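You operate a simulated robot arm through the tools that you are given. There is no shell and no other tool. Be economical: measure what you need, move in short steps, check, and stop when the job is done.

You are at the controls of a simulated two-armed robot. One attempt, no reset.

## Task
Put the brown wood block in the beige tub and leave the lid part open.
Fine: hold the tub to swing the lid wide, and again to bring its edge to the yellow band. The tub goes on the green boards. Pinch nothing.

The check looks at the end state, three seconds after you hand in, the way a careful person would. Anything else that was tipped, shoved, dropped, spilled or broken makes it a failure. Lids that push on must go on centred and level and be pressed home; caps that screw on are set level and turned clockwise until they are tight.

## Robot
Two 6-joint arms with two-finger parallel grippers on one trunk, on a base that drives. Base frame: it is fixed to the floor where the robot stands at the start and does not move with it; the origin is under the middle of the robot, x ahead of it, y to its left, z up. Lengths are in m, angles in rad, forces in N, time in s.
The left shoulder is at the start at [0.07, 0.166, 1.445], the right one opposite. With the tool pointing down near the work surface each hand reaches from about 0.28 to 0.72 m from the robot's upright axis, wherever it stands, measured 20 degrees to its own side. Places, roughly: beige lid [0.5, 0, 0.8]; beige tub [0.5, 0, 0.7]; clear end of the green boards [0.6, 0.7, 0.8]. Payload 3.91 kg a hand.
Tool frame (each hand has its own): the origin (TCP) lies between the finger pads and is the grasp point; the fingertips stand 0.03 m ahead of it; z points along the fingers, y is the line along which they close. The gripper opens to 0.11 m. The fingers are 0.02 m wide and 0.01 m thick; the gripper's body (0.048 by 0.112 m) begins 0.055 m behind the TCP.
Orientation is that of the tool frame in the base frame, as a unit quaternion [x, y, z, w]. With the fingers straight down and closing along the base's y, the tool's x points along the base's -x, its y along +y and its z along -z.

## Interface
- The arms move only by the tool apply_moves. It takes "left_moves", "right_moves" or both (then of equal length, played together; a hand with none holds still); each is a list of rows, each an object (a shift or turn left out is 0, a gripper value left out holds the last) with "travel": the shift along the base's x, y, z in m, a list of three; "rot": the turn, a rotation vector about the base's x, y, z in rad, a list of three; "fingers": the gripper command, from -1 (shut) to 1 (fully open), values between in proportion. In form: [{"travel": [dx, dy, dz], "rot": [wx, wy, wz], "fingers": fingers}, ...]. A call has 1 to 10 rows; each row shifts and turns the commanded pose from where the row before left it. A row lasts 0.2 s, in which the tool goes at most 0.05 m and 0.15 rad; a call with a longer step from one row to the next is refused whole, and so is a gripper value outside its range. Where a pose cannot be reached the arm comes as near as it can. A force on the tool above 90 N (or 10 N above the force at the start of the call, whichever is more), or a blocked arm, ends the call early, and 0.2 s more pass. The fingers move at their own pace (about 0.108 m/s each) and stop on an object; they squeeze with about 33 N. The grip force told is the motor's: it shows also when the fingers shut on nothing. Time passes only in rows, and 0.2 s behind the last, so rows that do not move let the fingers close. The reply holds the time, the measured pose of the TCP, the force on the tool along the base axes, the opening and the grip force, in the units named above and with some noise.
- Cameras (640 x 400 px; columns grow to the right, rows downward): "scene" is now at [0.1167, 0.0323, 1.6485]; the picture's right is [0.44, -0.90, -0.00], its down [-0.72, -0.35, -0.60] and it looks along [0.54, 0.26, -0.80] (base axes); focal length 254 px, centre (320, 200). "left" rides on the left gripper at [0.077, -0.007, -0.114] in its tool frame; the picture's right is [0.09, 1.00, 0.00], its down [-0.80, 0.07, -0.59] and it looks along [-0.59, 0.05, 0.80] (tool axes); focal length 270 px, centre (320, 200). "right" rides on the right gripper at [0.077, 0.007, -0.115] in its tool frame; the picture's right is [-0.09, 1.00, 0.00], its down [-0.80, -0.07, -0.59] and it looks along [-0.59, -0.05, 0.80] (tool axes); focal length 270 px, centre (320, 200). There is no depth. A picture from a camera that has moved, and an enlarged one, comes with that camera's place and axes in the base frame and with its lens.
- camera(camera): a new picture of that camera. The clock stands still meanwhile.
- lift_body(by): slides the trunk up (or, below 0, down) by that many m; the arms and the scene camera ride with it, the base frame stays. It gives what a move gives, with no picture.
- drive_base(legs): drives the robot by 1 to 6 legs, each [ahead, left, turn to the left] in m, m and rad, along the robot's own axes; the way and the turn of a leg run together, so that a leg with both is an arc; at most 1.5 m and 3.142 rad a leg. The arms and the cameras ride along, it lands a little off, and it stops where it bumps. It gives what a move gives.
- aim_head(pan, tilt): turns the head with the scene camera to pan (to the left, within 1.501 rad either way) and tilt (down, from -0.506 to 1.204), counted from straight ahead of the robot. It gives what a move gives.
- close_up(camera, box): a new picture of the part [left, top, right, bottom] of that camera's present view, enlarged. The clock stands still meanwhile.
- close_job(): hands the job in; it is judged then, once.

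Go step by step. Nothing tells you exact positions but the pictures and the camera data: compare them with the known pose of the tool, close in by small moves and look again before you grip or let go. The budget is 120 turns and 88 pictures, counting those below and the enlarged ones. Unless the task says otherwise, let go and move clear before handing in, and close with one line.

The tools are called after ">>>" by a JSON object that holds its "method" and its "body". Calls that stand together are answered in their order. apply_moves: Moves the arms, as the interface text tells. Its arguments: {"type":"object","properties":{"left_moves":{"type":"array"},"right_moves":{"type":"array"}},"required":[]} The other tools are called the same way: lift_body (by) slides the trunk up or down; drive_base (legs) drives the base; aim_head (pan, tilt) turns the head that bears the scene camera; camera (camera) takes a picture; close_up (camera, box) takes an enlarged picture of a part of a camera's view; close_job () hands the job in.

At the start:

```text
time: 0.0
left_position: [0.5708, 0.3469, 1.0188]
left_tool_rot: [0.001, 1.0, 0.0, 0.0]
left_ft_force: [-0.4, 0.4, -0.3]
left_gripper_width: 0.1101
left_finger_force: 0.1
right_position: [0.6514, -0.2328, 1.061]
right_tool_rot: [0.0, 1.0, 0.001, 0.0]
right_ft_force: [0.1, -0.1, -0.2]
right_gripper_width: 0.1104
right_finger_force: 0.1
trunk travel left (down, up): [-0.94, 0.0]
robot x, y, heading: [0.0015, 0.0032, -0.001]
head pan, tilt: [0.452, 0.929]
```

scene: 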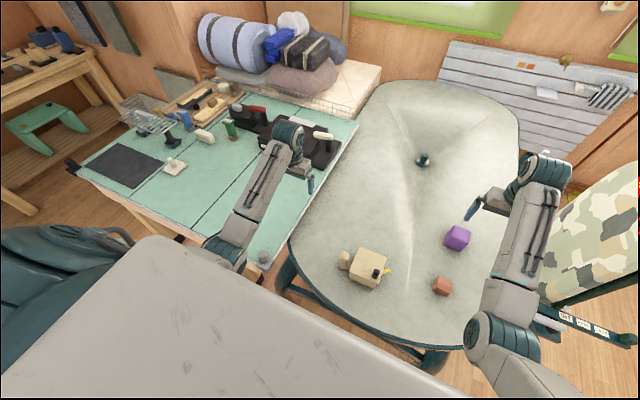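
right: 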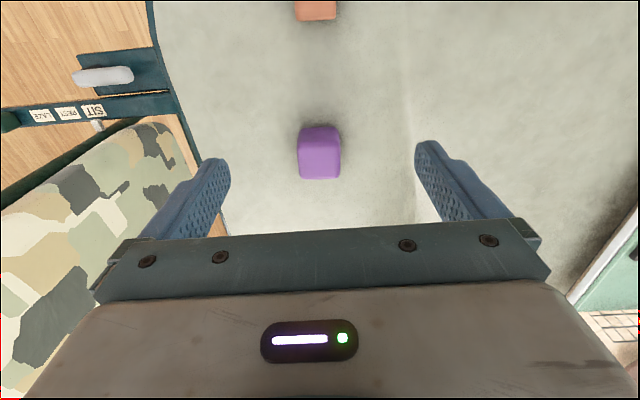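
left: 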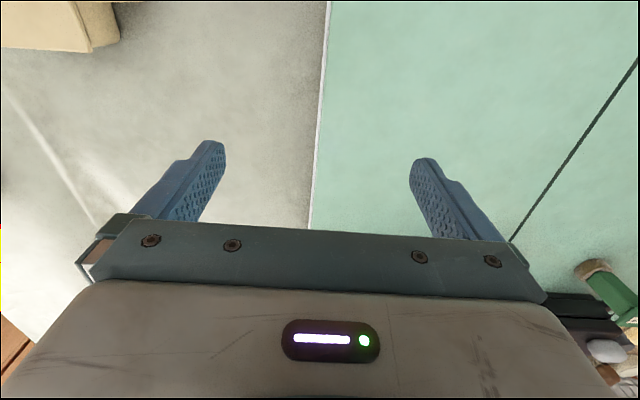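

I see a beige lidded tub on the grey table with small things beside it, plus a purple and an orange-brown block. The green boards are to the left, and I'll look closer at everything first.

>>> {"method": "close_up", "body": {"camera": "scene", "box": [310, 220, 470, 320]}}

>>> {"method": "close_up", "body": {"camera": "scene", "box": [60, 80, 380, 280]}}

```text
4.00 times, centred on (390, 270) of scene
camera zoom: at [0.1167, 0.0323, 1.6485], right [0.44, -0.9, 0.0], down [-0.72, -0.35, -0.6], along [0.54, 0.26, -0.8], focal length 1014 px, centre (40, -80)
```

zoom: 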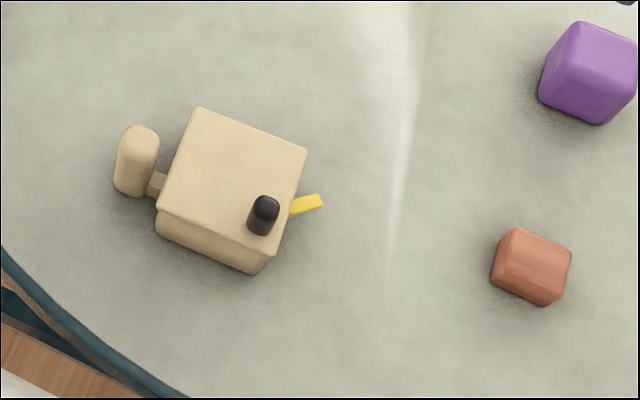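

```text
2.00 times, centred on (220, 180) of scene
camera zoom: at [0.1167, 0.0323, 1.6485], right [0.44, -0.9, 0.0], down [-0.72, -0.35, -0.6], along [0.54, 0.26, -0.8], focal length 507 px, centre (520, 240)
```

zoom: 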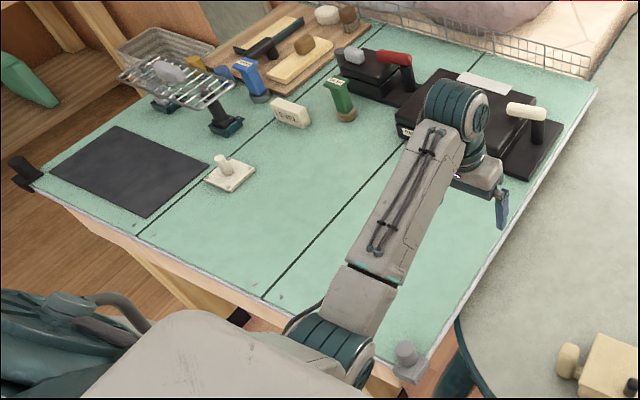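

The tub has a side grip, a black knob and a yellow tab; the brown block is near (0.57, -0.23). I bring the left hand camera over for a close look at the tub.

>>> {"method": "apply_moves", "body": {"left_moves": [{"travel": [-0.045, 0, 0]}, {"travel": [-0.045, 0, 0]}, {"travel": [-0.045, -0.02, 0]}, {"travel": [-0.045, -0.02, 0]}, {"travel": [-0.03, -0.03, 0]}, {"travel": [0, -0.045, 0]}, {"travel": [0, -0.045, 0]}, {"travel": [0, -0.045, 0]}, {"travel": [0, -0.045, 0]}, {"travel": [0, -0.03, 0]}]}}

>>> {"method": "camera", "body": {"camera": "left"}}

>>> {"method": "camera", "body": {"camera": "scene"}}

```text
time: 2.0
left_position: [0.3642, 0.2143, 0.9693]
left_tool_rot: [0.014, 0.997, 0.079, 0.003]
left_ft_force: [0.0, 0.1, -0.7]
left_gripper_width: 0.1101
left_finger_force: 0.1
left hand out of reach, approached as far as the arm can: row 2, 3, 4, 5, 6, 9
right_position: [0.6526, -0.2293, 1.0603]
right_tool_rot: [0.0, 1.0, -0.001, 0.0]
right_ft_force: [0.1, 0.8, -0.6]
right_gripper_width: 0.1098
right_finger_force: 0.0
trunk travel left (down, up): [-0.94, 0.0]
robot x, y, heading: [0.0022, 0.0023, -0.001]
head pan, tilt: [0.452, 0.929]
stopped in row 9 (left hand): the arm was blocked; the commanded pose is now the measured one
```

```text
82 pictures are left
camera left: at [0.2862, 0.192, 1.0808], right [-0.06, 0.99, 0.16], down [0.8, -0.05, 0.6], along [0.6, 0.16, -0.78], focal length 270 px, centre (320, 200)
```

left: 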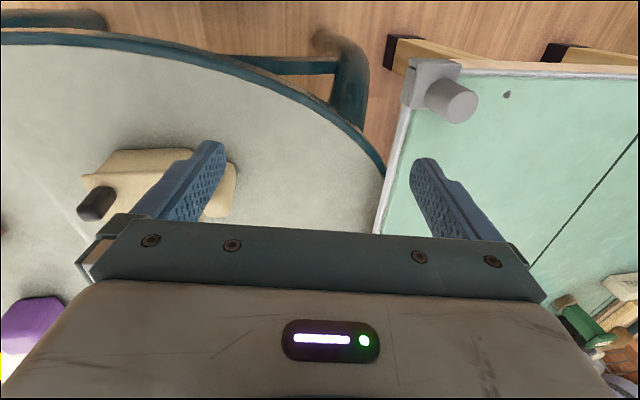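

```text
81 pictures are left
camera scene: at [0.1174, 0.0358, 1.6484], right [0.44, -0.9, 0.0], down [-0.72, -0.35, -0.6], along [0.54, 0.26, -0.8], focal length 254 px, centre (320, 200)
```

scene: 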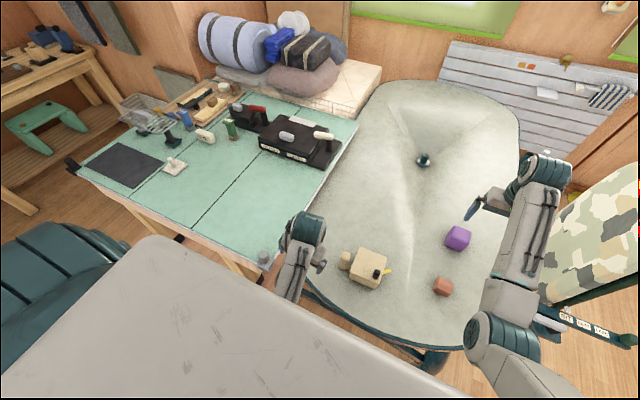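

The tub shows in the left picture, partly behind a finger. I zoom in on it.

>>> {"method": "close_up", "body": {"camera": "left", "box": [60, 130, 260, 255]}}

>>> {"method": "close_up", "body": {"camera": "scene", "box": [328, 240, 408, 290]}}

```text
3.20 times, centred on (160, 192) of left
camera zoom: at [0.2862, 0.192, 1.0808], right [-0.06, 0.99, 0.16], down [0.8, -0.05, 0.6], along [0.6, 0.16, -0.78], focal length 865 px, centre (832, 224)
```

zoom: 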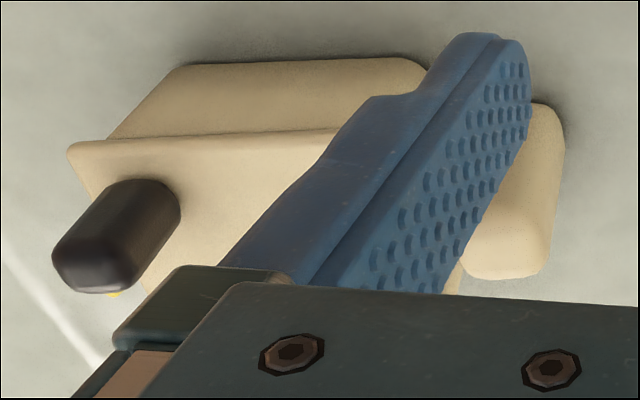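

```text
8.00 times, centred on (368, 265) of scene
camera zoom: at [0.1174, 0.0358, 1.6484], right [0.44, -0.9, 0.0], down [-0.72, -0.35, -0.6], along [0.54, 0.26, -0.8], focal length 2028 px, centre (-64, -320)
```

zoom: 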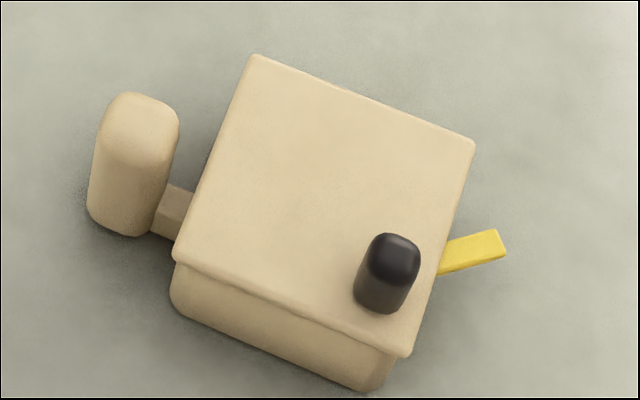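

The lid overhangs the body and carries a knob near one corner, with a yellow piece sticking out on the right. I turn the right hand camera to look at that side.

>>> {"method": "apply_moves", "body": {"right_moves": [{"travel": [-0.01, 0, 0], "rot": [0, 0, 0.14]}, {"travel": [-0.01, 0, 0], "rot": [0, 0, 0.14]}, {"travel": [-0.015, 0, 0], "rot": [0, 0, 0.14]}, {"travel": [-0.015, 0, 0], "rot": [0, 0, 0.14]}, {"travel": [-0.02, 0, 0], "rot": [0, 0, 0.14]}, {"travel": [-0.02, 0, -0.01], "rot": [0, 0, 0.14]}, {"travel": [-0.02, 0, -0.01], "rot": [0, 0, 0.14]}, {"travel": [-0.02, 0, -0.01], "rot": [0, 0, 0.14]}, {"travel": [-0.02, 0, -0.01], "rot": [0, 0, 0.14]}, {"travel": [0, 0, 0], "rot": [0, 0, 0.14]}]}}

>>> {"method": "camera", "body": {"camera": "right"}}

```text
time: 4.2
left_position: [0.3637, 0.2111, 0.9704]
left_tool_rot: [0.015, 0.997, 0.08, 0.003]
left_ft_force: [0.1, 0.6, 0.5]
left_gripper_width: 0.1101
left_finger_force: 0.1
right_position: [0.5211, -0.2316, 0.992]
right_tool_rot: [-0.645, 0.764, 0.0, 0.001]
right_ft_force: [-0.2, -0.2, -0.7]
right_gripper_width: 0.11
right_finger_force: 0.0
right hand out of reach, approached as far as the arm can: row 1, 2, 3, 4, 5
trunk travel left (down, up): [-0.94, 0.0]
robot x, y, heading: [-0.0016, -0.0019, 0.003]
head pan, tilt: [0.452, 0.929]
```

```text
78 pictures are left
camera right: at [0.501, -0.3073, 1.1048], right [-0.97, 0.25, 0.0], down [0.2, 0.78, 0.59], along [0.15, 0.58, -0.8], focal length 270 px, centre (320, 200)
```

right: 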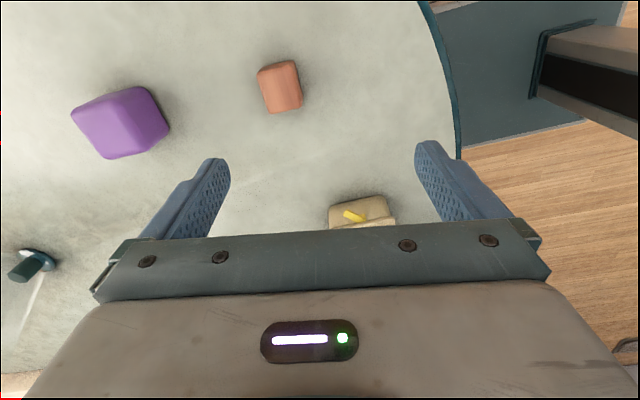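

The yellow piece is on the tub's right wall under the lid. I move the right hand closer and tilt it to see that side better.

>>> {"method": "apply_moves", "body": {"right_moves": [{"travel": [0, 0.02, -0.02], "rot": [0.12, 0, 0]}, {"travel": [0, 0.02, -0.02], "rot": [0.12, 0, 0]}, {"travel": [0, 0.02, -0.02], "rot": [0.12, 0, 0]}, {"travel": [0, 0, -0.02], "rot": [0.12, 0, 0]}]}}

>>> {"method": "camera", "body": {"camera": "right"}}

```text
time: 5.2
left_position: [0.3629, 0.2103, 0.9707]
left_tool_rot: [0.014, 0.997, 0.08, 0.003]
left_ft_force: [1.0, 0.7, 0.4]
left_gripper_width: 0.1101
left_finger_force: 0.0
right_position: [0.5203, -0.1735, 0.9102]
right_tool_rot: [-0.626, 0.742, 0.183, 0.154]
right_ft_force: [0.1, 0.1, 0.2]
right_gripper_width: 0.1101
right_finger_force: 0.1
trunk travel left (down, up): [-0.94, 0.0]
robot x, y, heading: [0.0008, 0.0032, 0.002]
head pan, tilt: [0.452, 0.929]
```

```text
77 pictures are left
camera right: at [0.5004, -0.2928, 0.9765], right [-0.97, 0.23, 0.12], down [0.21, 0.41, 0.89], along [0.15, 0.88, -0.45], focal length 270 px, centre (320, 200)
```

right: 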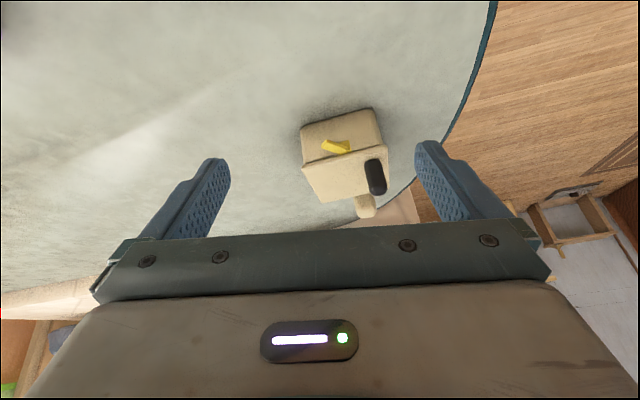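

>>> {"method": "close_up", "body": {"camera": "right", "box": [272, 90, 432, 230]}}

```text
2.86 times, centred on (352, 160) of right
camera zoom: at [0.5004, -0.2928, 0.9765], right [-0.97, 0.23, 0.12], down [0.21, 0.41, 0.89], along [0.15, 0.88, -0.45], focal length 772 px, centre (229, 314)
```

zoom: 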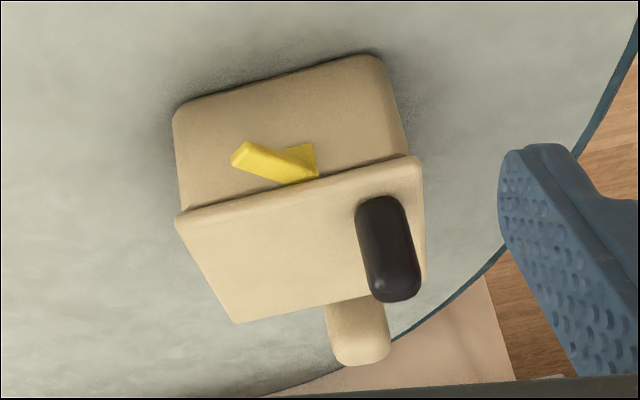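

The yellow band seems to be a bar on the right wall just below the lid. I zoom further on it from both cameras.

>>> {"method": "close_up", "body": {"camera": "right", "box": [310, 120, 374, 160]}}

>>> {"method": "close_up", "body": {"camera": "right", "box": [296, 100, 392, 160]}}

```text
10.00 times, centred on (342, 140) of right
camera zoom: at [0.5004, -0.2928, 0.9765], right [-0.97, 0.23, 0.12], down [0.21, 0.41, 0.89], along [0.15, 0.88, -0.45], focal length 2703 px, centre (100, 800)
```

zoom: 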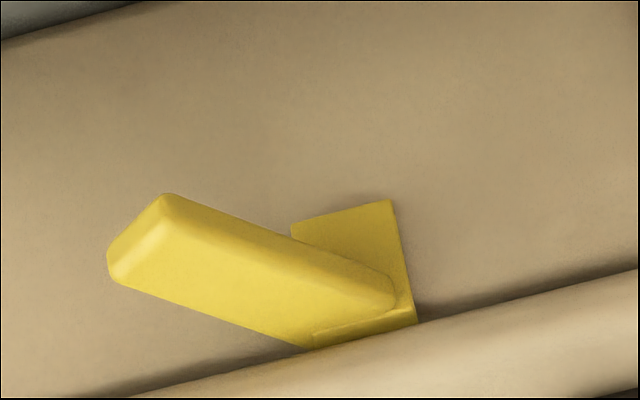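

```text
6.67 times, centred on (344, 130) of right
camera zoom: at [0.5004, -0.2928, 0.9765], right [-0.97, 0.23, 0.12], down [0.21, 0.41, 0.89], along [0.15, 0.88, -0.45], focal length 1802 px, centre (160, 667)
```

zoom: 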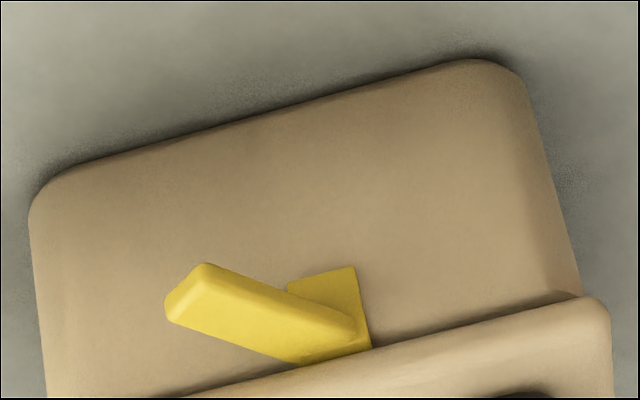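

The lid swivels on a vertical pin at its far-left corner (about 0.553, 0.080), and the yellow bar marks its near edge at about 41° counter-clockwise. The side grip is near (0.512, 0.12) and the knob near (0.481, -0.002), so I turn the left hand to straddle the grip along x.

>>> {"method": "apply_moves", "body": {"left_moves": [{"travel": [0.02, 0.0, 0], "rot": [-0.08, 0, 0]}, {"travel": [0.02, 0, 0], "rot": [-0.08, 0, 0]}, {"travel": [0.02, 0, 0], "rot": [0, 0, -0.14]}, {"travel": [0.02, 0, 0], "rot": [0, 0, -0.14]}, {"travel": [0.02, 0, 0], "rot": [0, 0, -0.14]}, {"travel": [0.02, 0, 0], "rot": [0, 0, -0.14]}, {"travel": [0.015, 0, 0], "rot": [0, 0, -0.14]}, {"travel": [0.015, 0, 0], "rot": [0, 0, -0.14]}, {"travel": [0, 0, 0], "rot": [0, 0, -0.14]}, {"travel": [0, 0, 0], "rot": [0, 0, -0.14]}]}}

>>> {"method": "apply_moves", "body": {"left_moves": [{"rot": [0, 0, -0.14]}, {"rot": [0, 0, -0.14]}, {"rot": [0, 0, -0.12]}]}}

>>> {"method": "camera", "body": {"camera": "left"}}

```text
time: 7.4
left_position: [0.5128, 0.2112, 0.9704]
left_tool_rot: [0.545, 0.839, -0.004, 0.002]
left_ft_force: [0.3, 0.0, -0.1]
left_gripper_width: 0.1099
left_finger_force: 0.0
right_position: [0.5202, -0.1724, 0.9113]
right_tool_rot: [-0.626, 0.742, 0.182, 0.153]
right_ft_force: [-0.7, 0.5, 0.0]
right_gripper_width: 0.11
right_finger_force: 0.0
trunk travel left (down, up): [-0.94, 0.0]
robot x, y, heading: [0.0006, 0.002, 0.002]
head pan, tilt: [0.452, 0.929]
```

```text
time: 8.2
left_position: [0.5135, 0.2112, 0.9696]
left_tool_rot: [0.699, 0.715, -0.004, 0.002]
left_ft_force: [-0.2, 0.3, 0.8]
left_gripper_width: 0.11
left_finger_force: 0.0
right_position: [0.5216, -0.1736, 0.9108]
right_tool_rot: [-0.625, 0.743, 0.182, 0.153]
right_ft_force: [0.4, -0.1, -0.8]
right_gripper_width: 0.11
right_finger_force: 0.1
trunk travel left (down, up): [-0.94, 0.0]
robot x, y, heading: [0.0011, -0.0027, 0.002]
head pan, tilt: [0.452, 0.929]
```

```text
73 pictures are left
camera left: at [0.5057, 0.2888, 1.0834], right [0.99, 0.11, 0.0], down [0.09, -0.79, 0.6], along [0.06, -0.6, -0.8], focal length 270 px, centre (320, 200)
```

left: 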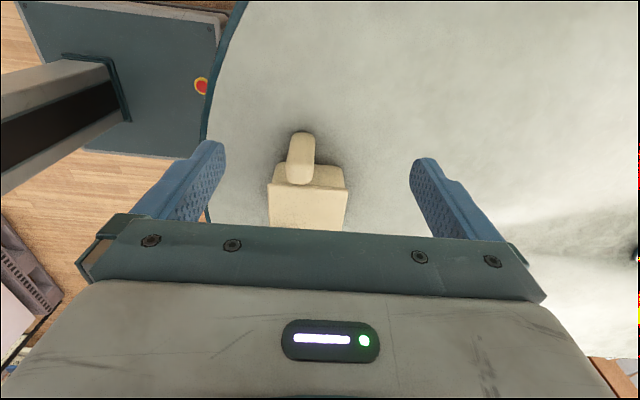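

>>> {"method": "close_up", "body": {"camera": "left", "box": [240, 110, 400, 235]}}

```text
3.20 times, centred on (320, 172) of left
camera zoom: at [0.5057, 0.2888, 1.0834], right [0.99, 0.11, 0.0], down [0.09, -0.79, 0.6], along [0.06, -0.6, -0.8], focal length 865 px, centre (320, 288)
```

zoom: 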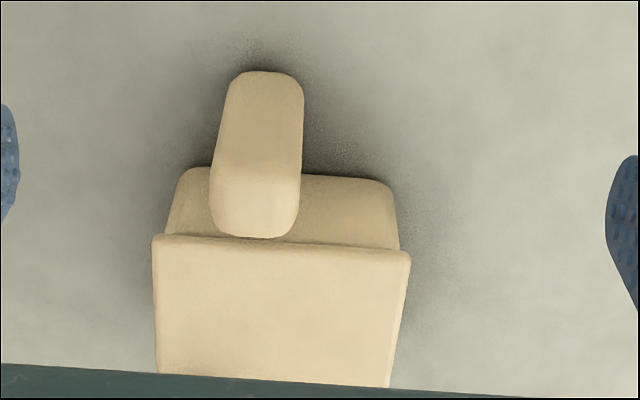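

The grip is a vertical post centred near (0.500, 0.121), with its top at about 0.815. I move the left hand above it, come part way down, and level the right hand meanwhile.

>>> {"method": "apply_moves", "body": {"left_moves": [{"travel": [-0.0135, -0.03, 0]}, {"travel": [0, -0.03, 0]}, {"travel": [0, -0.03, 0]}, {"travel": [0, 0, -0.03]}, {"travel": [0, 0, -0.03]}, {"travel": [0, 0, -0.025]}, {"travel": [0, 0, 0]}], "right_moves": [{"rot": [-0.12, 0, 0]}, {"rot": [-0.12, 0, 0]}, {"rot": [-0.12, 0, 0]}, {"rot": [-0.12, 0, 0]}, {"rot": [0, 0, 0]}, {}, {}]}}

>>> {"method": "camera", "body": {"camera": "left"}}

>>> {"method": "camera", "body": {"camera": "scene"}}

```text
time: 9.8
left_position: [0.5039, 0.1359, 0.8859]
left_tool_rot: [0.698, 0.716, 0.007, -0.002]
left_ft_force: [-0.1, -0.2, 0.3]
left_gripper_width: 0.1099
left_finger_force: 0.2
right_position: [0.5213, -0.1715, 0.9099]
right_tool_rot: [-0.644, 0.765, 0.0, 0.0]
right_ft_force: [0.9, 0.3, 0.0]
right_gripper_width: 0.1099
right_finger_force: 0.1
trunk travel left (down, up): [-0.94, 0.0]
robot x, y, heading: [0.0004, -0.0025, 0.0]
head pan, tilt: [0.452, 0.929]
```

```text
71 pictures are left
camera left: at [0.4953, 0.2109, 1.0011], right [0.99, 0.11, 0.01], down [0.09, -0.81, 0.58], along [0.07, -0.58, -0.81], focal length 270 px, centre (320, 200)
```

left: 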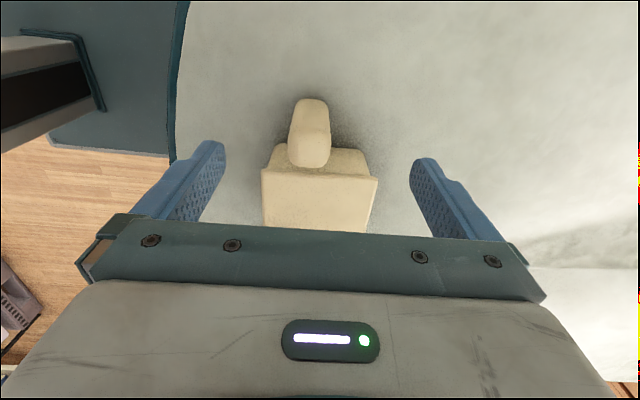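

```text
70 pictures are left
camera scene: at [0.1163, 0.0332, 1.6485], right [0.44, -0.9, 0.0], down [-0.72, -0.35, -0.6], along [0.54, 0.26, -0.8], focal length 254 px, centre (320, 200)
```

scene: 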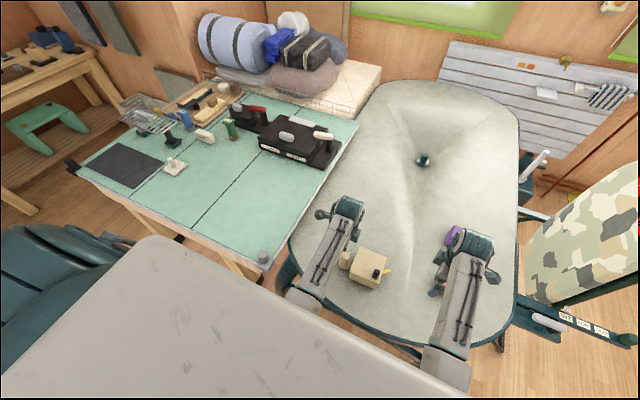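

The post is again at about (0.499, 0.12), and the left hand lags a bit in y. I correct it and check it settles.

>>> {"method": "apply_moves", "body": {"left_moves": [{"travel": [-0.002, -0.012, 0]}, {}, {}]}}

```text
time: 10.6
left_position: [0.5013, 0.1394, 0.8834]
left_tool_rot: [0.696, 0.718, 0.016, -0.013]
left_ft_force: [1.5, 0.2, 0.4]
left_gripper_width: 0.1101
left_finger_force: 0.0
right_position: [0.5205, -0.1728, 0.9103]
right_tool_rot: [-0.644, 0.765, 0.0, -0.001]
right_ft_force: [-0.6, 0.3, 0.2]
right_gripper_width: 0.1101
right_finger_force: 0.1
trunk travel left (down, up): [-0.94, 0.0]
robot x, y, heading: [-0.0009, 0.0018, -0.006]
head pan, tilt: [0.452, 0.929]
```

The left arm nears a joint limit at this pose, tilting slightly. I drive the base a bit to the right so that the post is more to the robot's left.

>>> {"method": "drive_base", "body": {"legs": [[0, -0.08, 0]]}}

```text
time: 11.7
left_position: [0.5, 0.0614, 0.8808]
left_tool_rot: [0.696, 0.717, 0.013, -0.013]
left_ft_force: [0.3, 0.1, 0.3]
left_gripper_width: 0.1099
left_finger_force: 0.0
right_position: [0.5194, -0.2472, 0.9102]
right_tool_rot: [-0.644, 0.765, -0.001, -0.001]
right_ft_force: [0.2, -0.2, 0.4]
right_gripper_width: 0.1099
right_finger_force: 0.0
trunk travel left (down, up): [-0.94, 0.0]
robot x, y, heading: [0.0012, -0.0759, -0.001]
head pan, tilt: [0.452, 0.929]
```

Now I move the left hand back over the post and take out the small tilt.

>>> {"method": "apply_moves", "body": {"left_moves": [{"travel": [0, 0.03, 0], "rot": [-0.037, 0, 0]}, {"travel": [0, 0.03, 0]}, {}, {}]}}

>>> {"method": "camera", "body": {"camera": "left"}}

```text
time: 12.7
left_position: [0.4994, 0.1192, 0.8817]
left_tool_rot: [0.696, 0.718, 0.002, -0.002]
left_ft_force: [0.4, 0.4, -0.4]
left_gripper_width: 0.1099
left_finger_force: 0.0
right_position: [0.5206, -0.2509, 0.9112]
right_tool_rot: [-0.645, 0.764, 0.0, 0.0]
right_ft_force: [-0.7, 0.5, -0.5]
right_gripper_width: 0.11
right_finger_force: 0.0
trunk travel left (down, up): [-0.94, 0.0]
robot x, y, heading: [-0.0006, -0.0785, -0.004]
head pan, tilt: [0.452, 0.929]
```

```text
69 pictures are left
camera left: at [0.4914, 0.1963, 0.9952], right [0.99, 0.12, 0.0], down [0.09, -0.8, 0.59], along [0.07, -0.59, -0.81], focal length 270 px, centre (320, 200)
```

left: 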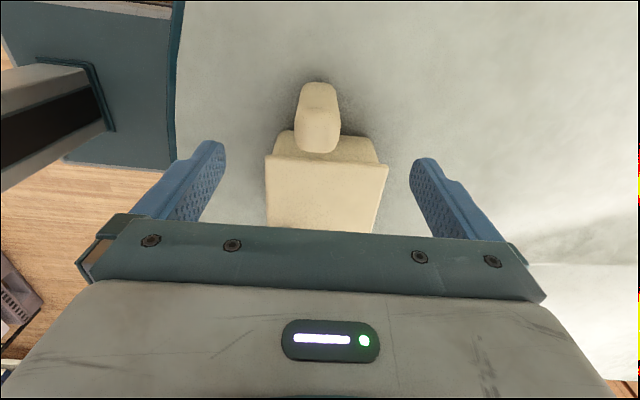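

The left hand is level and over the post. I lower it to z ≈ 0.775 and look.

>>> {"method": "apply_moves", "body": {"left_moves": [{"travel": [0, 0.001, -0.03]}, {"travel": [0, 0, -0.03]}, {"travel": [0, 0, -0.03]}, {"travel": [0, 0, -0.014]}, {}]}}

>>> {"method": "camera", "body": {"camera": "left"}}

>>> {"method": "close_up", "body": {"camera": "scene", "box": [290, 200, 450, 300]}}

```text
time: 13.9
left_position: [0.5003, 0.1212, 0.7782]
left_tool_rot: [0.697, 0.717, 0.002, -0.001]
left_ft_force: [0.3, -0.8, 0.0]
left_gripper_width: 0.11
left_finger_force: 0.3
right_position: [0.5209, -0.2519, 0.9104]
right_tool_rot: [-0.644, 0.765, 0.001, 0.0]
right_ft_force: [0.2, -0.3, 1.2]
right_gripper_width: 0.11
right_finger_force: 0.1
trunk travel left (down, up): [-0.94, 0.0]
robot x, y, heading: [-0.0051, -0.0801, -0.0]
head pan, tilt: [0.452, 0.929]
```

```text
68 pictures are left
camera left: at [0.4913, 0.1974, 0.8917], right [0.99, 0.12, 0.0], down [0.09, -0.8, 0.59], along [0.07, -0.59, -0.81], focal length 270 px, centre (320, 200)
```

left: 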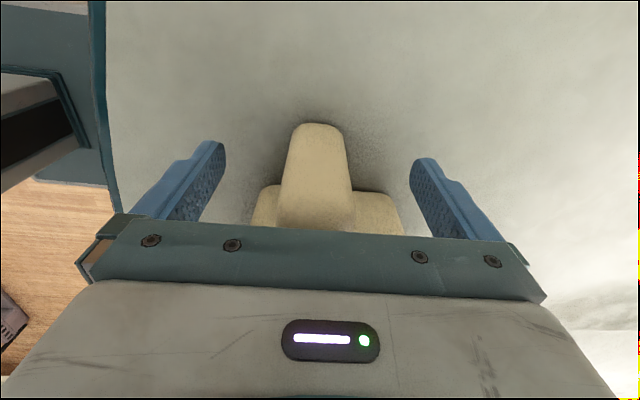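

```text
4.00 times, centred on (370, 250) of scene
camera zoom: at [0.1163, -0.0474, 1.6486], right [0.44, -0.9, 0.0], down [-0.72, -0.35, -0.6], along [0.54, 0.26, -0.8], focal length 1014 px, centre (120, 0)
```

zoom: 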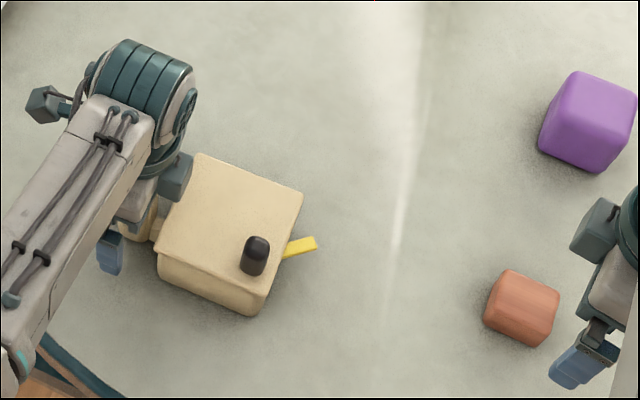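

The fingers straddle the post. I close the left gripper on it.

>>> {"method": "apply_moves", "body": {"left_moves": [{"fingers": -0.2}, {"fingers": -1}, {"fingers": -1}, {"fingers": -1}]}}

>>> {"method": "camera", "body": {"camera": "left"}}

```text
time: 14.9
left_position: [0.5002, 0.1214, 0.7783]
left_tool_rot: [0.696, 0.718, 0.001, -0.001]
left_ft_force: [-0.4, 0.4, 0.0]
left_gripper_width: 0.0339
left_finger_force: 33.0
right_position: [0.5203, -0.2514, 0.9105]
right_tool_rot: [-0.644, 0.765, 0.0, 0.0]
right_ft_force: [-0.3, -0.2, 0.3]
right_gripper_width: 0.1099
right_finger_force: 0.0
trunk travel left (down, up): [-0.94, 0.0]
robot x, y, heading: [0.0003, -0.0783, -0.003]
head pan, tilt: [0.452, 0.929]
```

```text
66 pictures are left
camera left: at [0.4914, 0.1974, 0.8919], right [0.99, 0.12, 0.0], down [0.09, -0.8, 0.59], along [0.07, -0.59, -0.81], focal length 270 px, centre (320, 200)
```

left: 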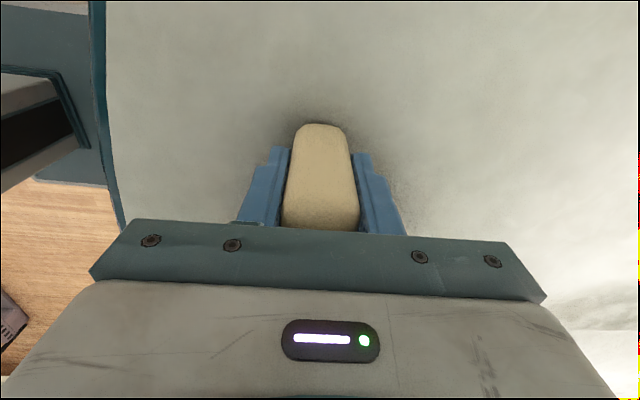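

The left hand holds the post firmly. Now I bring the right hand above the knob at (0.482, 0.0), narrowing its fingers.

>>> {"method": "apply_moves", "body": {"right_moves": [{"travel": [-0.006, 0.042, 0.0], "rot": [0, 0, -0.058], "fingers": -0.09}, {"travel": [-0.006, 0.042, 0], "rot": [0, 0, -0.058]}, {"travel": [-0.006, 0.042, 0], "rot": [0, 0, -0.058]}, {"travel": [-0.006, 0.042, 0], "rot": [0, 0, -0.058]}, {"travel": [-0.006, 0.042, 0], "rot": [0, 0, -0.058]}, {"travel": [-0.008, 0.041, 0], "rot": [0, 0, -0.058]}, {}]}}

>>> {"method": "camera", "body": {"camera": "right"}}

>>> {"method": "close_up", "body": {"camera": "scene", "box": [290, 200, 450, 300]}}

```text
time: 15.7
left_position: [0.5, 0.1196, 0.7778]
left_tool_rot: [0.697, 0.717, 0.001, -0.002]
left_ft_force: [0.8, -0.8, 1.7]
left_gripper_width: 0.0336
left_finger_force: 33.2
right_position: [0.5163, -0.2408, 0.8875]
right_tool_rot: [-0.564, 0.822, -0.066, -0.043]
right_ft_force: [0.0, 0.5, -0.5]
right_gripper_width: 0.0502
right_finger_force: 0.1
right hand out of reach, approached as far as the arm can: row 3, 4
trunk travel left (down, up): [-0.94, 0.0]
robot x, y, heading: [-0.0006, -0.0802, 0.001]
head pan, tilt: [0.452, 0.929]
stopped in row 4 (right hand): the arm was blocked; the commanded pose is now the measured one
```

```text
65 pictures are left
camera right: at [0.4822, -0.2919, 1.0122], right [-0.9, 0.43, -0.07], down [0.35, 0.81, 0.47], along [0.27, 0.4, -0.88], focal length 270 px, centre (320, 200)
```

right: 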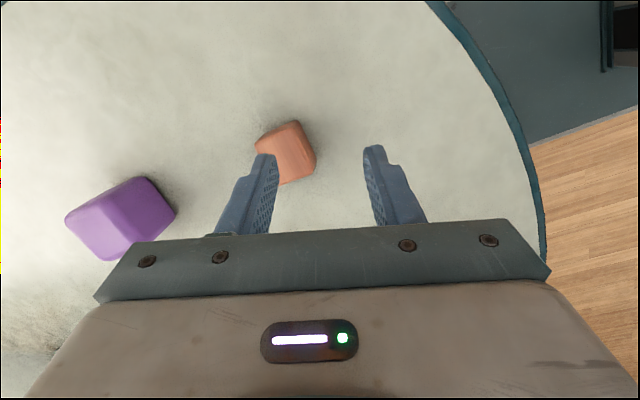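

```text
4.00 times, centred on (370, 250) of scene
camera zoom: at [0.117, -0.0485, 1.6485], right [0.44, -0.9, 0.0], down [-0.72, -0.35, -0.6], along [0.54, 0.26, -0.8], focal length 1014 px, centre (120, 0)
```

zoom: 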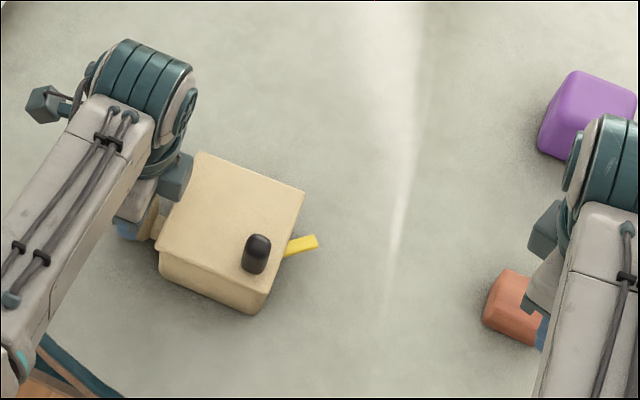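

The right arm stopped at an inward limit with the hand turned this way. I straighten it, turn it to the default yaw, and test how far inward it can go there.

>>> {"method": "apply_moves", "body": {"right_moves": [{"travel": [0, -0.03, 0.01], "rot": [0.14, 0, 0]}, {"travel": [0, -0.03, 0], "rot": [0.017, 0, -0.1]}, {"rot": [0, 0, -0.14]}, {"rot": [0, 0, -0.14]}, {"rot": [0, 0, -0.14]}, {"rot": [0, 0, -0.14]}, {"rot": [0, 0, -0.14]}, {"rot": [0, 0, -0.14]}, {"rot": [0, 0, -0.14]}, {"rot": [0, 0, -0.14]}]}}

>>> {"method": "apply_moves", "body": {"right_moves": [{"travel": [-0.005, 0.04, 0]}, {"travel": [-0.005, 0.04, 0]}, {"travel": [-0.005, 0.04, 0]}, {"travel": [-0.005, 0.04, 0]}, {"travel": [-0.005, 0.04, 0]}]}}

```text
time: 17.9
left_position: [0.5004, 0.1196, 0.7794]
left_tool_rot: [0.698, 0.717, 0.001, -0.001]
left_ft_force: [0.9, -1.5, 0.3]
left_gripper_width: 0.0337
left_finger_force: 32.7
right_position: [0.5177, -0.2986, 0.8974]
right_tool_rot: [0.008, 1.0, -0.003, 0.001]
right_ft_force: [0.2, 0.1, 0.1]
right_gripper_width: 0.0499
right_finger_force: 0.0
trunk travel left (down, up): [-0.94, 0.0]
robot x, y, heading: [0.002, -0.0771, 0.001]
head pan, tilt: [0.452, 0.929]
```

```text
time: 19.0
left_position: [0.5006, 0.1201, 0.7776]
left_tool_rot: [0.697, 0.717, 0.001, -0.002]
left_ft_force: [0.3, -0.3, 0.7]
left_gripper_width: 0.0336
left_finger_force: 33.2
right_position: [0.5074, -0.2415, 0.8774]
right_tool_rot: [0.02, 0.996, -0.082, 0.005]
right_ft_force: [1.0, 0.1, -0.4]
right_gripper_width: 0.0499
right_finger_force: 0.0
right hand out of reach, approached as far as the arm can: row 4, 5
trunk travel left (down, up): [-0.94, 0.0]
robot x, y, heading: [0.0026, -0.0789, 0.0]
head pan, tilt: [0.452, 0.929]
stopped in row 5 (right hand): the arm was blocked; the commanded pose is now the measured one
```

The limit sits at about the shoulder's own line for any yaw. I test whether leaning the fingers inward lets the right hand reach further in.

>>> {"method": "apply_moves", "body": {"right_moves": [{"travel": [0, -0.01, 0.01], "rot": [0.14, 0, 0]}, {"travel": [0, 0, 0.01], "rot": [0.14, 0, 0]}, {"rot": [0.14, 0, 0]}, {"rot": [0.14, 0, 0]}, {"rot": [0.14, 0, 0]}, {"travel": [0, 0.03, 0], "rot": [0.1, 0, 0]}, {"travel": [0, 0.03, 0]}, {"travel": [0, 0.03, 0]}, {"travel": [0, 0.03, 0]}]}}

>>> {"method": "camera", "body": {"camera": "scene"}}

```text
time: 21.0
left_position: [0.4999, 0.1209, 0.7773]
left_tool_rot: [0.697, 0.717, 0.002, -0.001]
left_ft_force: [0.2, -0.2, 0.2]
left_gripper_width: 0.0337
left_finger_force: 32.8
right_position: [0.508, -0.1281, 0.8977]
right_tool_rot: [0.02, 0.949, 0.313, -0.002]
right_ft_force: [-0.2, 0.1, -0.2]
right_gripper_width: 0.0498
right_finger_force: 0.0
trunk travel left (down, up): [-0.94, 0.0]
robot x, y, heading: [0.0021, -0.0773, -0.003]
head pan, tilt: [0.452, 0.929]
```

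```text
63 pictures are left
camera scene: at [0.1162, -0.0461, 1.6486], right [0.44, -0.9, 0.0], down [-0.72, -0.35, -0.6], along [0.54, 0.26, -0.8], focal length 254 px, centre (320, 200)
```

scene: 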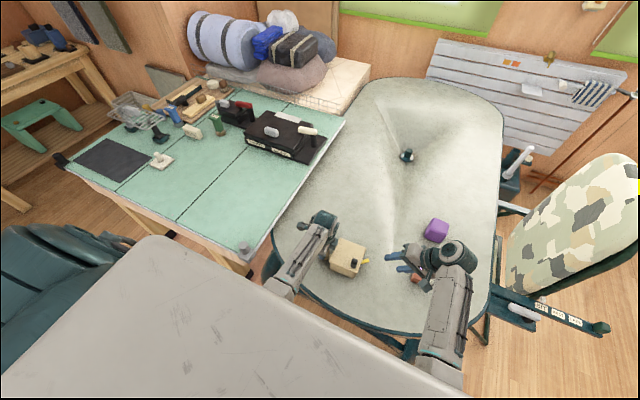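

Leaning the fingers inward works. Now I roll the hand about its finger axis so that the fingers close along x with the camera on top.

>>> {"method": "apply_moves", "body": {"right_moves": [{"travel": [0, -0.02, 0], "rot": [0, 0.0825, -0.113]}, {"travel": [0, 0, 0], "rot": [0, 0.0825, -0.113]}, {"rot": [0, 0.0825, -0.113]}, {"rot": [0, 0.0825, -0.113]}, {"rot": [0, 0.0825, -0.113]}, {"rot": [0, 0.0825, -0.113]}, {"rot": [0, 0.0825, -0.113]}, {"rot": [0, 0.0825, -0.113]}, {"rot": [0, 0.0825, -0.113]}, {"rot": [0, 0.0825, -0.113]}]}}

```text
time: 23.2
left_position: [0.5013, 0.1199, 0.7761]
left_tool_rot: [0.697, 0.717, 0.001, -0.002]
left_ft_force: [0.0, 0.1, 0.1]
left_gripper_width: 0.0341
left_finger_force: 32.3
right_position: [0.5071, -0.1492, 0.8979]
right_tool_rot: [0.629, 0.714, 0.233, -0.199]
right_ft_force: [-0.8, -0.2, -0.2]
right_gripper_width: 0.0498
right_finger_force: 0.1
trunk travel left (down, up): [-0.94, 0.0]
robot x, y, heading: [0.0002, -0.0784, -0.003]
head pan, tilt: [0.452, 0.929]
```

That works. I finish the roll, tilt further and move inward toward the knob at a safe height.

>>> {"method": "apply_moves", "body": {"right_moves": [{"rot": [0, 0.0825, -0.113]}, {"rot": [0.14, 0, 0]}, {"rot": [0.14, 0, 0]}, {"rot": [0.14, 0, 0]}, {"travel": [0, 0.03, 0]}, {"travel": [0, 0.03, 0]}, {"travel": [0, 0.02, 0]}, {}]}}

>>> {"method": "camera", "body": {"camera": "right"}}

>>> {"method": "camera", "body": {"camera": "scene"}}

```text
time: 25.0
left_position: [0.5002, 0.1198, 0.7785]
left_tool_rot: [0.697, 0.717, 0.001, -0.001]
left_ft_force: [0.4, 0.9, 1.0]
left_gripper_width: 0.0339
left_finger_force: 33.4
right_position: [0.5058, -0.0697, 0.8979]
right_tool_rot: [0.617, 0.61, 0.353, -0.352]
right_ft_force: [-0.6, 0.1, -0.1]
right_gripper_width: 0.05
right_finger_force: 0.1
trunk travel left (down, up): [-0.94, 0.0]
robot x, y, heading: [0.0006, -0.0782, 0.005]
head pan, tilt: [0.452, 0.929]
```

```text
62 pictures are left
camera right: at [0.5132, -0.1295, 1.0222], right [1.0, -0.05, -0.08], down [-0.08, -0.92, -0.39], along [-0.05, 0.4, -0.92], focal length 270 px, centre (320, 200)
```

right: 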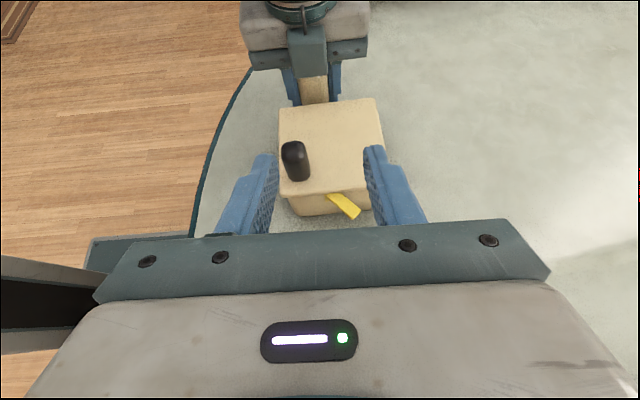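

```text
61 pictures are left
camera scene: at [0.1166, -0.0478, 1.6485], right [0.44, -0.9, 0.0], down [-0.72, -0.35, -0.6], along [0.54, 0.26, -0.8], focal length 254 px, centre (320, 200)
```

scene: 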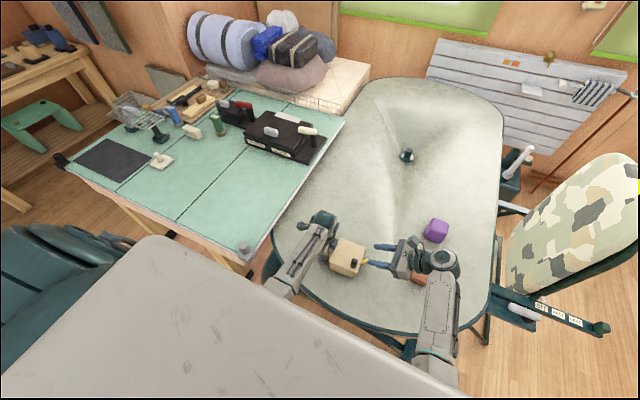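

The view from the right hand is clear and confirms the knob at (0.482, 0.0). I move above it to test reach.

>>> {"method": "apply_moves", "body": {"right_moves": [{"travel": [-0.012, 0.02, 0]}, {"travel": [-0.012, 0.02, 0], "rot": [0.05, 0, 0]}, {"travel": [0, 0.02, 0], "rot": [0.05, 0, 0]}, {}]}}

```text
time: 26.0
left_position: [0.5006, 0.1194, 0.778]
left_tool_rot: [0.697, 0.717, 0.001, -0.001]
left_ft_force: [0.4, -0.2, -0.3]
left_gripper_width: 0.0337
left_finger_force: 33.3
right_position: [0.4819, -0.0188, 0.89]
right_tool_rot: [0.603, 0.593, 0.377, -0.378]
right_ft_force: [0.6, 0.1, -0.3]
right_gripper_width: 0.0503
right_finger_force: 0.1
trunk travel left (down, up): [-0.94, 0.0]
robot x, y, heading: [0.0004, -0.0786, -0.0]
head pan, tilt: [0.452, 0.929]
```

The right hand reaches close enough for the finger pads to take the knob. I back off, lower to z ≈ 0.822 and slide in with the knob between the fingers.

>>> {"method": "apply_moves", "body": {"right_moves": [{"travel": [0, -0.03, -0.01]}, {"travel": [0, -0.02, -0.03]}, {"travel": [0, 0, -0.033]}, {}]}}

>>> {"method": "close_up", "body": {"camera": "right", "box": [200, 60, 440, 210]}}

```text
time: 27.0
left_position: [0.5006, 0.1204, 0.7774]
left_tool_rot: [0.697, 0.717, 0.002, -0.003]
left_ft_force: [-0.2, 0.7, -0.3]
left_gripper_width: 0.0339
left_finger_force: 32.3
right_position: [0.4829, -0.059, 0.8253]
right_tool_rot: [0.597, 0.592, 0.383, -0.382]
right_ft_force: [-0.6, -0.5, -1.1]
right_gripper_width: 0.0503
right_finger_force: 0.1
trunk travel left (down, up): [-0.94, 0.0]
robot x, y, heading: [0.0013, -0.0793, 0.002]
head pan, tilt: [0.452, 0.929]
```

```text
2.67 times, centred on (320, 135) of right
camera zoom: at [0.4902, -0.1317, 0.9429], right [1.0, -0.05, -0.08], down [-0.08, -0.87, -0.48], along [-0.05, 0.49, -0.87], focal length 721 px, centre (320, 373)
```

zoom: 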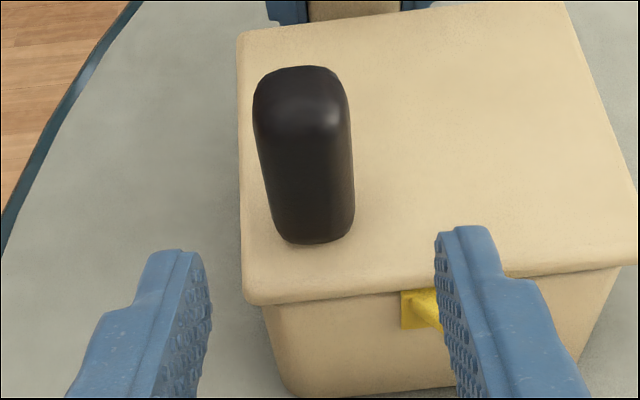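

The knob is centred between the fingers. I slide in 0.045 m and narrow the cage.

>>> {"method": "apply_moves", "body": {"right_moves": [{"travel": [0, 0.016, 0]}, {"travel": [0, 0.016, -0.001]}, {"travel": [0, 0.014, -0.001]}, {}]}}

>>> {"method": "close_up", "body": {"camera": "right", "box": [200, 60, 440, 210]}}

```text
time: 28.0
left_position: [0.4999, 0.1205, 0.7772]
left_tool_rot: [0.697, 0.717, 0.001, -0.002]
left_ft_force: [-0.2, -0.1, 0.3]
left_gripper_width: 0.0338
left_finger_force: 33.0
right_position: [0.4838, -0.0141, 0.8243]
right_tool_rot: [0.599, 0.591, 0.382, -0.381]
right_ft_force: [-0.7, -0.5, 0.1]
right_gripper_width: 0.0501
right_finger_force: 0.2
trunk travel left (down, up): [-0.94, 0.0]
robot x, y, heading: [0.0001, -0.0784, 0.004]
head pan, tilt: [0.452, 0.929]
```

```text
2.67 times, centred on (320, 135) of right
camera zoom: at [0.4897, -0.086, 0.9411], right [1.0, -0.05, -0.08], down [-0.08, -0.87, -0.48], along [-0.05, 0.49, -0.87], focal length 721 px, centre (320, 373)
```

zoom: 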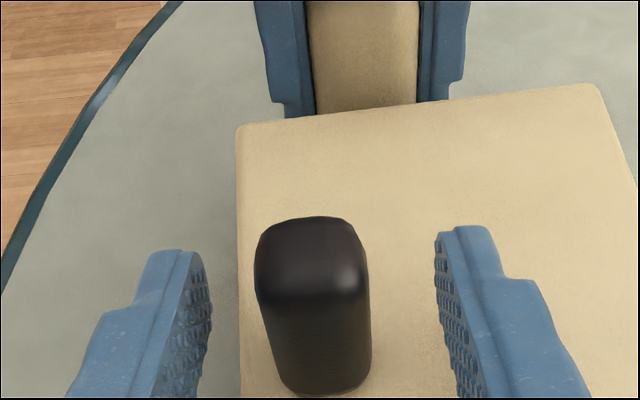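

The knob is well inside the fingers. I narrow the cage to about 0.034 m and swing it 45° along the arc about the pivot, in small steps.

>>> {"method": "apply_moves", "body": {"right_moves": [{"fingers": -0.38}, {}, {"travel": [0.0115, -0.008, 0]}, {"travel": [0.0116, -0.0077, 0]}, {"travel": [0.013, -0.005, 0]}, {"travel": [0.0134, -0.0041, 0]}, {"travel": [0.014, -0.001, 0]}, {"travel": [0.0139, -0.001, 0]}, {}]}}

>>> {"method": "camera", "body": {"camera": "right"}}

>>> {"method": "close_up", "body": {"camera": "scene", "box": [290, 200, 450, 300]}}

```text
time: 30.0
left_position: [0.5005, 0.1198, 0.7784]
left_tool_rot: [0.697, 0.717, 0.002, -0.001]
left_ft_force: [1.1, 1.1, 1.1]
left_gripper_width: 0.0335
left_finger_force: 32.9
right_position: [0.5618, -0.0408, 0.8237]
right_tool_rot: [0.598, 0.591, 0.383, -0.382]
right_ft_force: [-0.3, 0.1, -0.5]
right_gripper_width: 0.0342
right_finger_force: 0.2
trunk travel left (down, up): [-0.94, 0.0]
robot x, y, heading: [-0.0029, -0.0828, 0.001]
head pan, tilt: [0.452, 0.929]
```

```text
58 pictures are left
camera right: at [0.5673, -0.113, 0.9412], right [1.0, -0.05, -0.08], down [-0.08, -0.87, -0.48], along [-0.05, 0.49, -0.87], focal length 270 px, centre (320, 200)
```

right: 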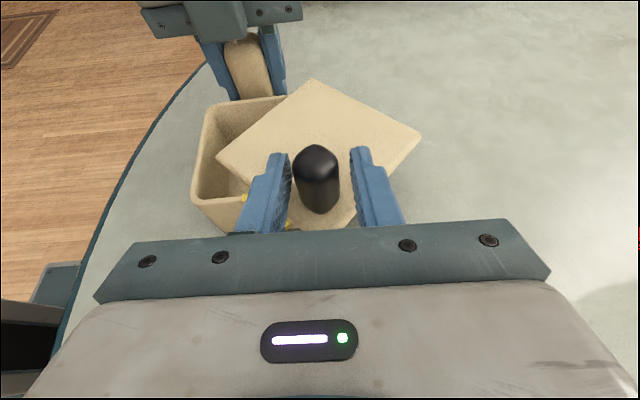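

```text
4.00 times, centred on (370, 250) of scene
camera zoom: at [0.1165, -0.0478, 1.6485], right [0.44, -0.9, 0.0], down [-0.72, -0.35, -0.6], along [0.54, 0.26, -0.8], focal length 1014 px, centre (120, 0)
```

zoom: 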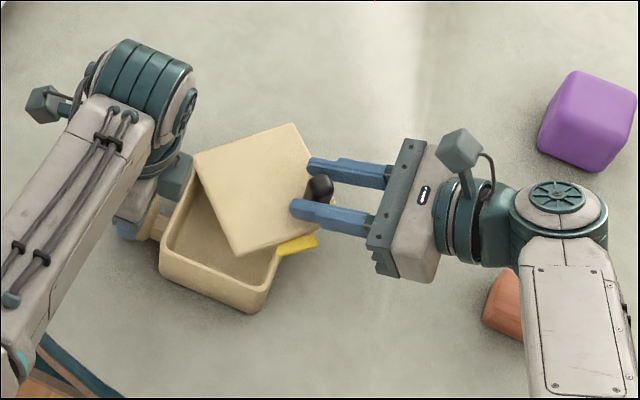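

The lid swivels just as expected. I carry on with the arc to about 90°.

>>> {"method": "apply_moves", "body": {"right_moves": [{"travel": [0.0138, 0.002, 0]}, {"travel": [0.0136, 0.0033, 0]}, {"travel": [0.0128, 0.0055, 0]}, {"travel": [0.0123, 0.0067, 0]}, {"travel": [0.011, 0.0087, 0]}, {"travel": [0.0101, 0.0096, 0]}, {}]}}

>>> {"method": "camera", "body": {"camera": "right"}}

>>> {"method": "close_up", "body": {"camera": "scene", "box": [290, 200, 450, 300]}}

```text
time: 31.6
left_position: [0.4997, 0.1193, 0.7784]
left_tool_rot: [0.698, 0.716, 0.001, -0.001]
left_ft_force: [0.6, 1.0, -0.4]
left_gripper_width: 0.0339
left_finger_force: 33.2
right_position: [0.6176, -0.015, 0.838]
right_tool_rot: [0.599, 0.591, 0.383, -0.381]
right_ft_force: [-0.1, -1.0, -0.1]
right_gripper_width: 0.0341
right_finger_force: 0.2
right hand out of reach, approached as far as the arm can: row 4, 5, 6
trunk travel left (down, up): [-0.94, 0.0]
robot x, y, heading: [-0.0006, -0.0787, -0.004]
head pan, tilt: [0.452, 0.929]
```

```text
56 pictures are left
camera right: at [0.6237, -0.0883, 0.9555], right [1.0, -0.05, -0.08], down [-0.08, -0.87, -0.48], along [-0.05, 0.48, -0.87], focal length 270 px, centre (320, 200)
```

right: 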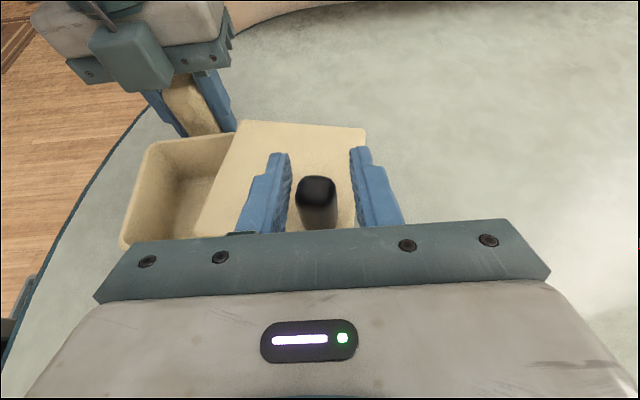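

```text
4.00 times, centred on (370, 250) of scene
camera zoom: at [0.1163, -0.0481, 1.6485], right [0.44, -0.9, 0.0], down [-0.72, -0.35, -0.6], along [0.54, 0.26, -0.8], focal length 1014 px, centre (120, 0)
```

zoom: 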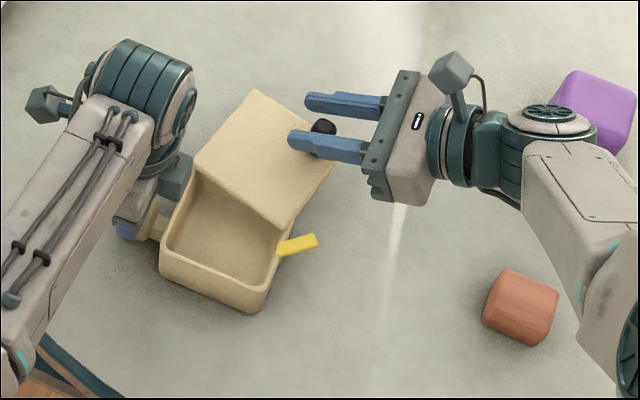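

The lid is open about 75°, wide enough for the block. I open the right fingers, draw back and straighten the right hand toward the block.

>>> {"method": "apply_moves", "body": {"right_moves": [{"fingers": -0.05}, {"travel": [0.004, -0.02, 0.005]}, {"travel": [0, -0.04, 0.02]}, {"travel": [0, -0.04, 0.03], "rot": [-0.14, 0, 0]}, {"travel": [0, -0.03, 0.02], "rot": [-0.14, 0, 0]}, {"travel": [-0.02, -0.03, 0], "rot": [-0.14, 0, 0]}, {"travel": [-0.02, -0.03, 0], "rot": [-0.14, 0, 0]}, {"travel": [-0.01, -0.02, 0], "rot": [-0.14, 0, 0]}, {"rot": [-0.14, 0, 0]}, {"rot": [-0.14, 0, 0], "fingers": 0.5}]}}

>>> {"method": "camera", "body": {"camera": "right"}}

>>> {"method": "close_up", "body": {"camera": "scene", "box": [290, 200, 450, 300]}}

```text
time: 33.8
left_position: [0.5005, 0.1202, 0.7771]
left_tool_rot: [0.697, 0.717, 0.001, -0.001]
left_ft_force: [0.9, 0.1, 1.2]
left_gripper_width: 0.0338
left_finger_force: 33.4
right_position: [0.6985, -0.22, 0.8154]
right_tool_rot: [0.708, 0.702, 0.058, -0.055]
right_ft_force: [0.0, 1.1, 0.3]
right_gripper_width: 0.0826
right_finger_force: 0.0
right hand out of reach, approached as far as the arm can: row 3, 4, 5, 6, 7, 8, 9
trunk travel left (down, up): [-0.94, 0.0]
robot x, y, heading: [0.0028, -0.0801, 0.001]
head pan, tilt: [0.452, 0.929]
```

```text
54 pictures are left
camera right: at [0.7047, -0.162, 0.9406], right [1.0, -0.1, -0.01], down [-0.08, -0.88, 0.46], along [-0.05, -0.46, -0.89], focal length 270 px, centre (320, 200)
```

right: 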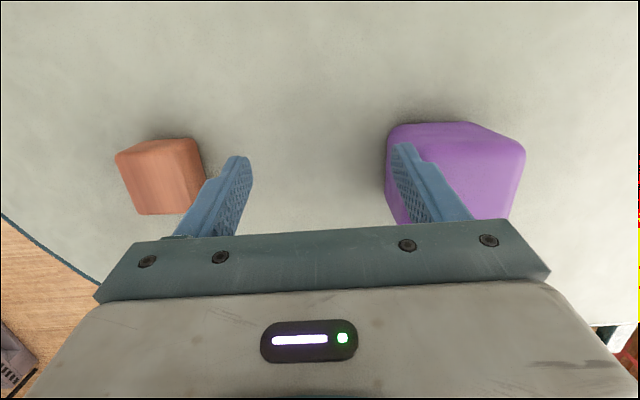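

```text
4.00 times, centred on (370, 250) of scene
camera zoom: at [0.1164, -0.0469, 1.6485], right [0.44, -0.9, 0.0], down [-0.72, -0.35, -0.6], along [0.54, 0.26, -0.8], focal length 1014 px, centre (120, 0)
```

zoom: 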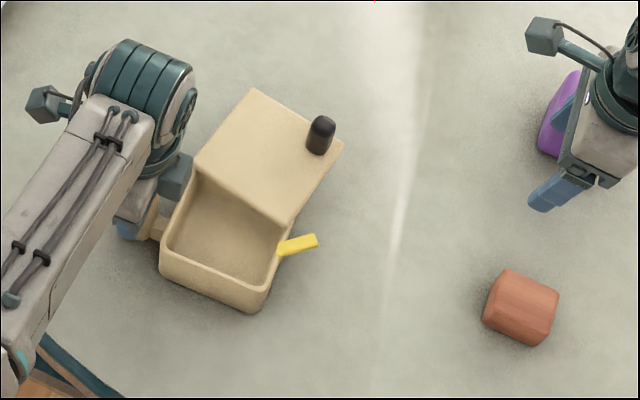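

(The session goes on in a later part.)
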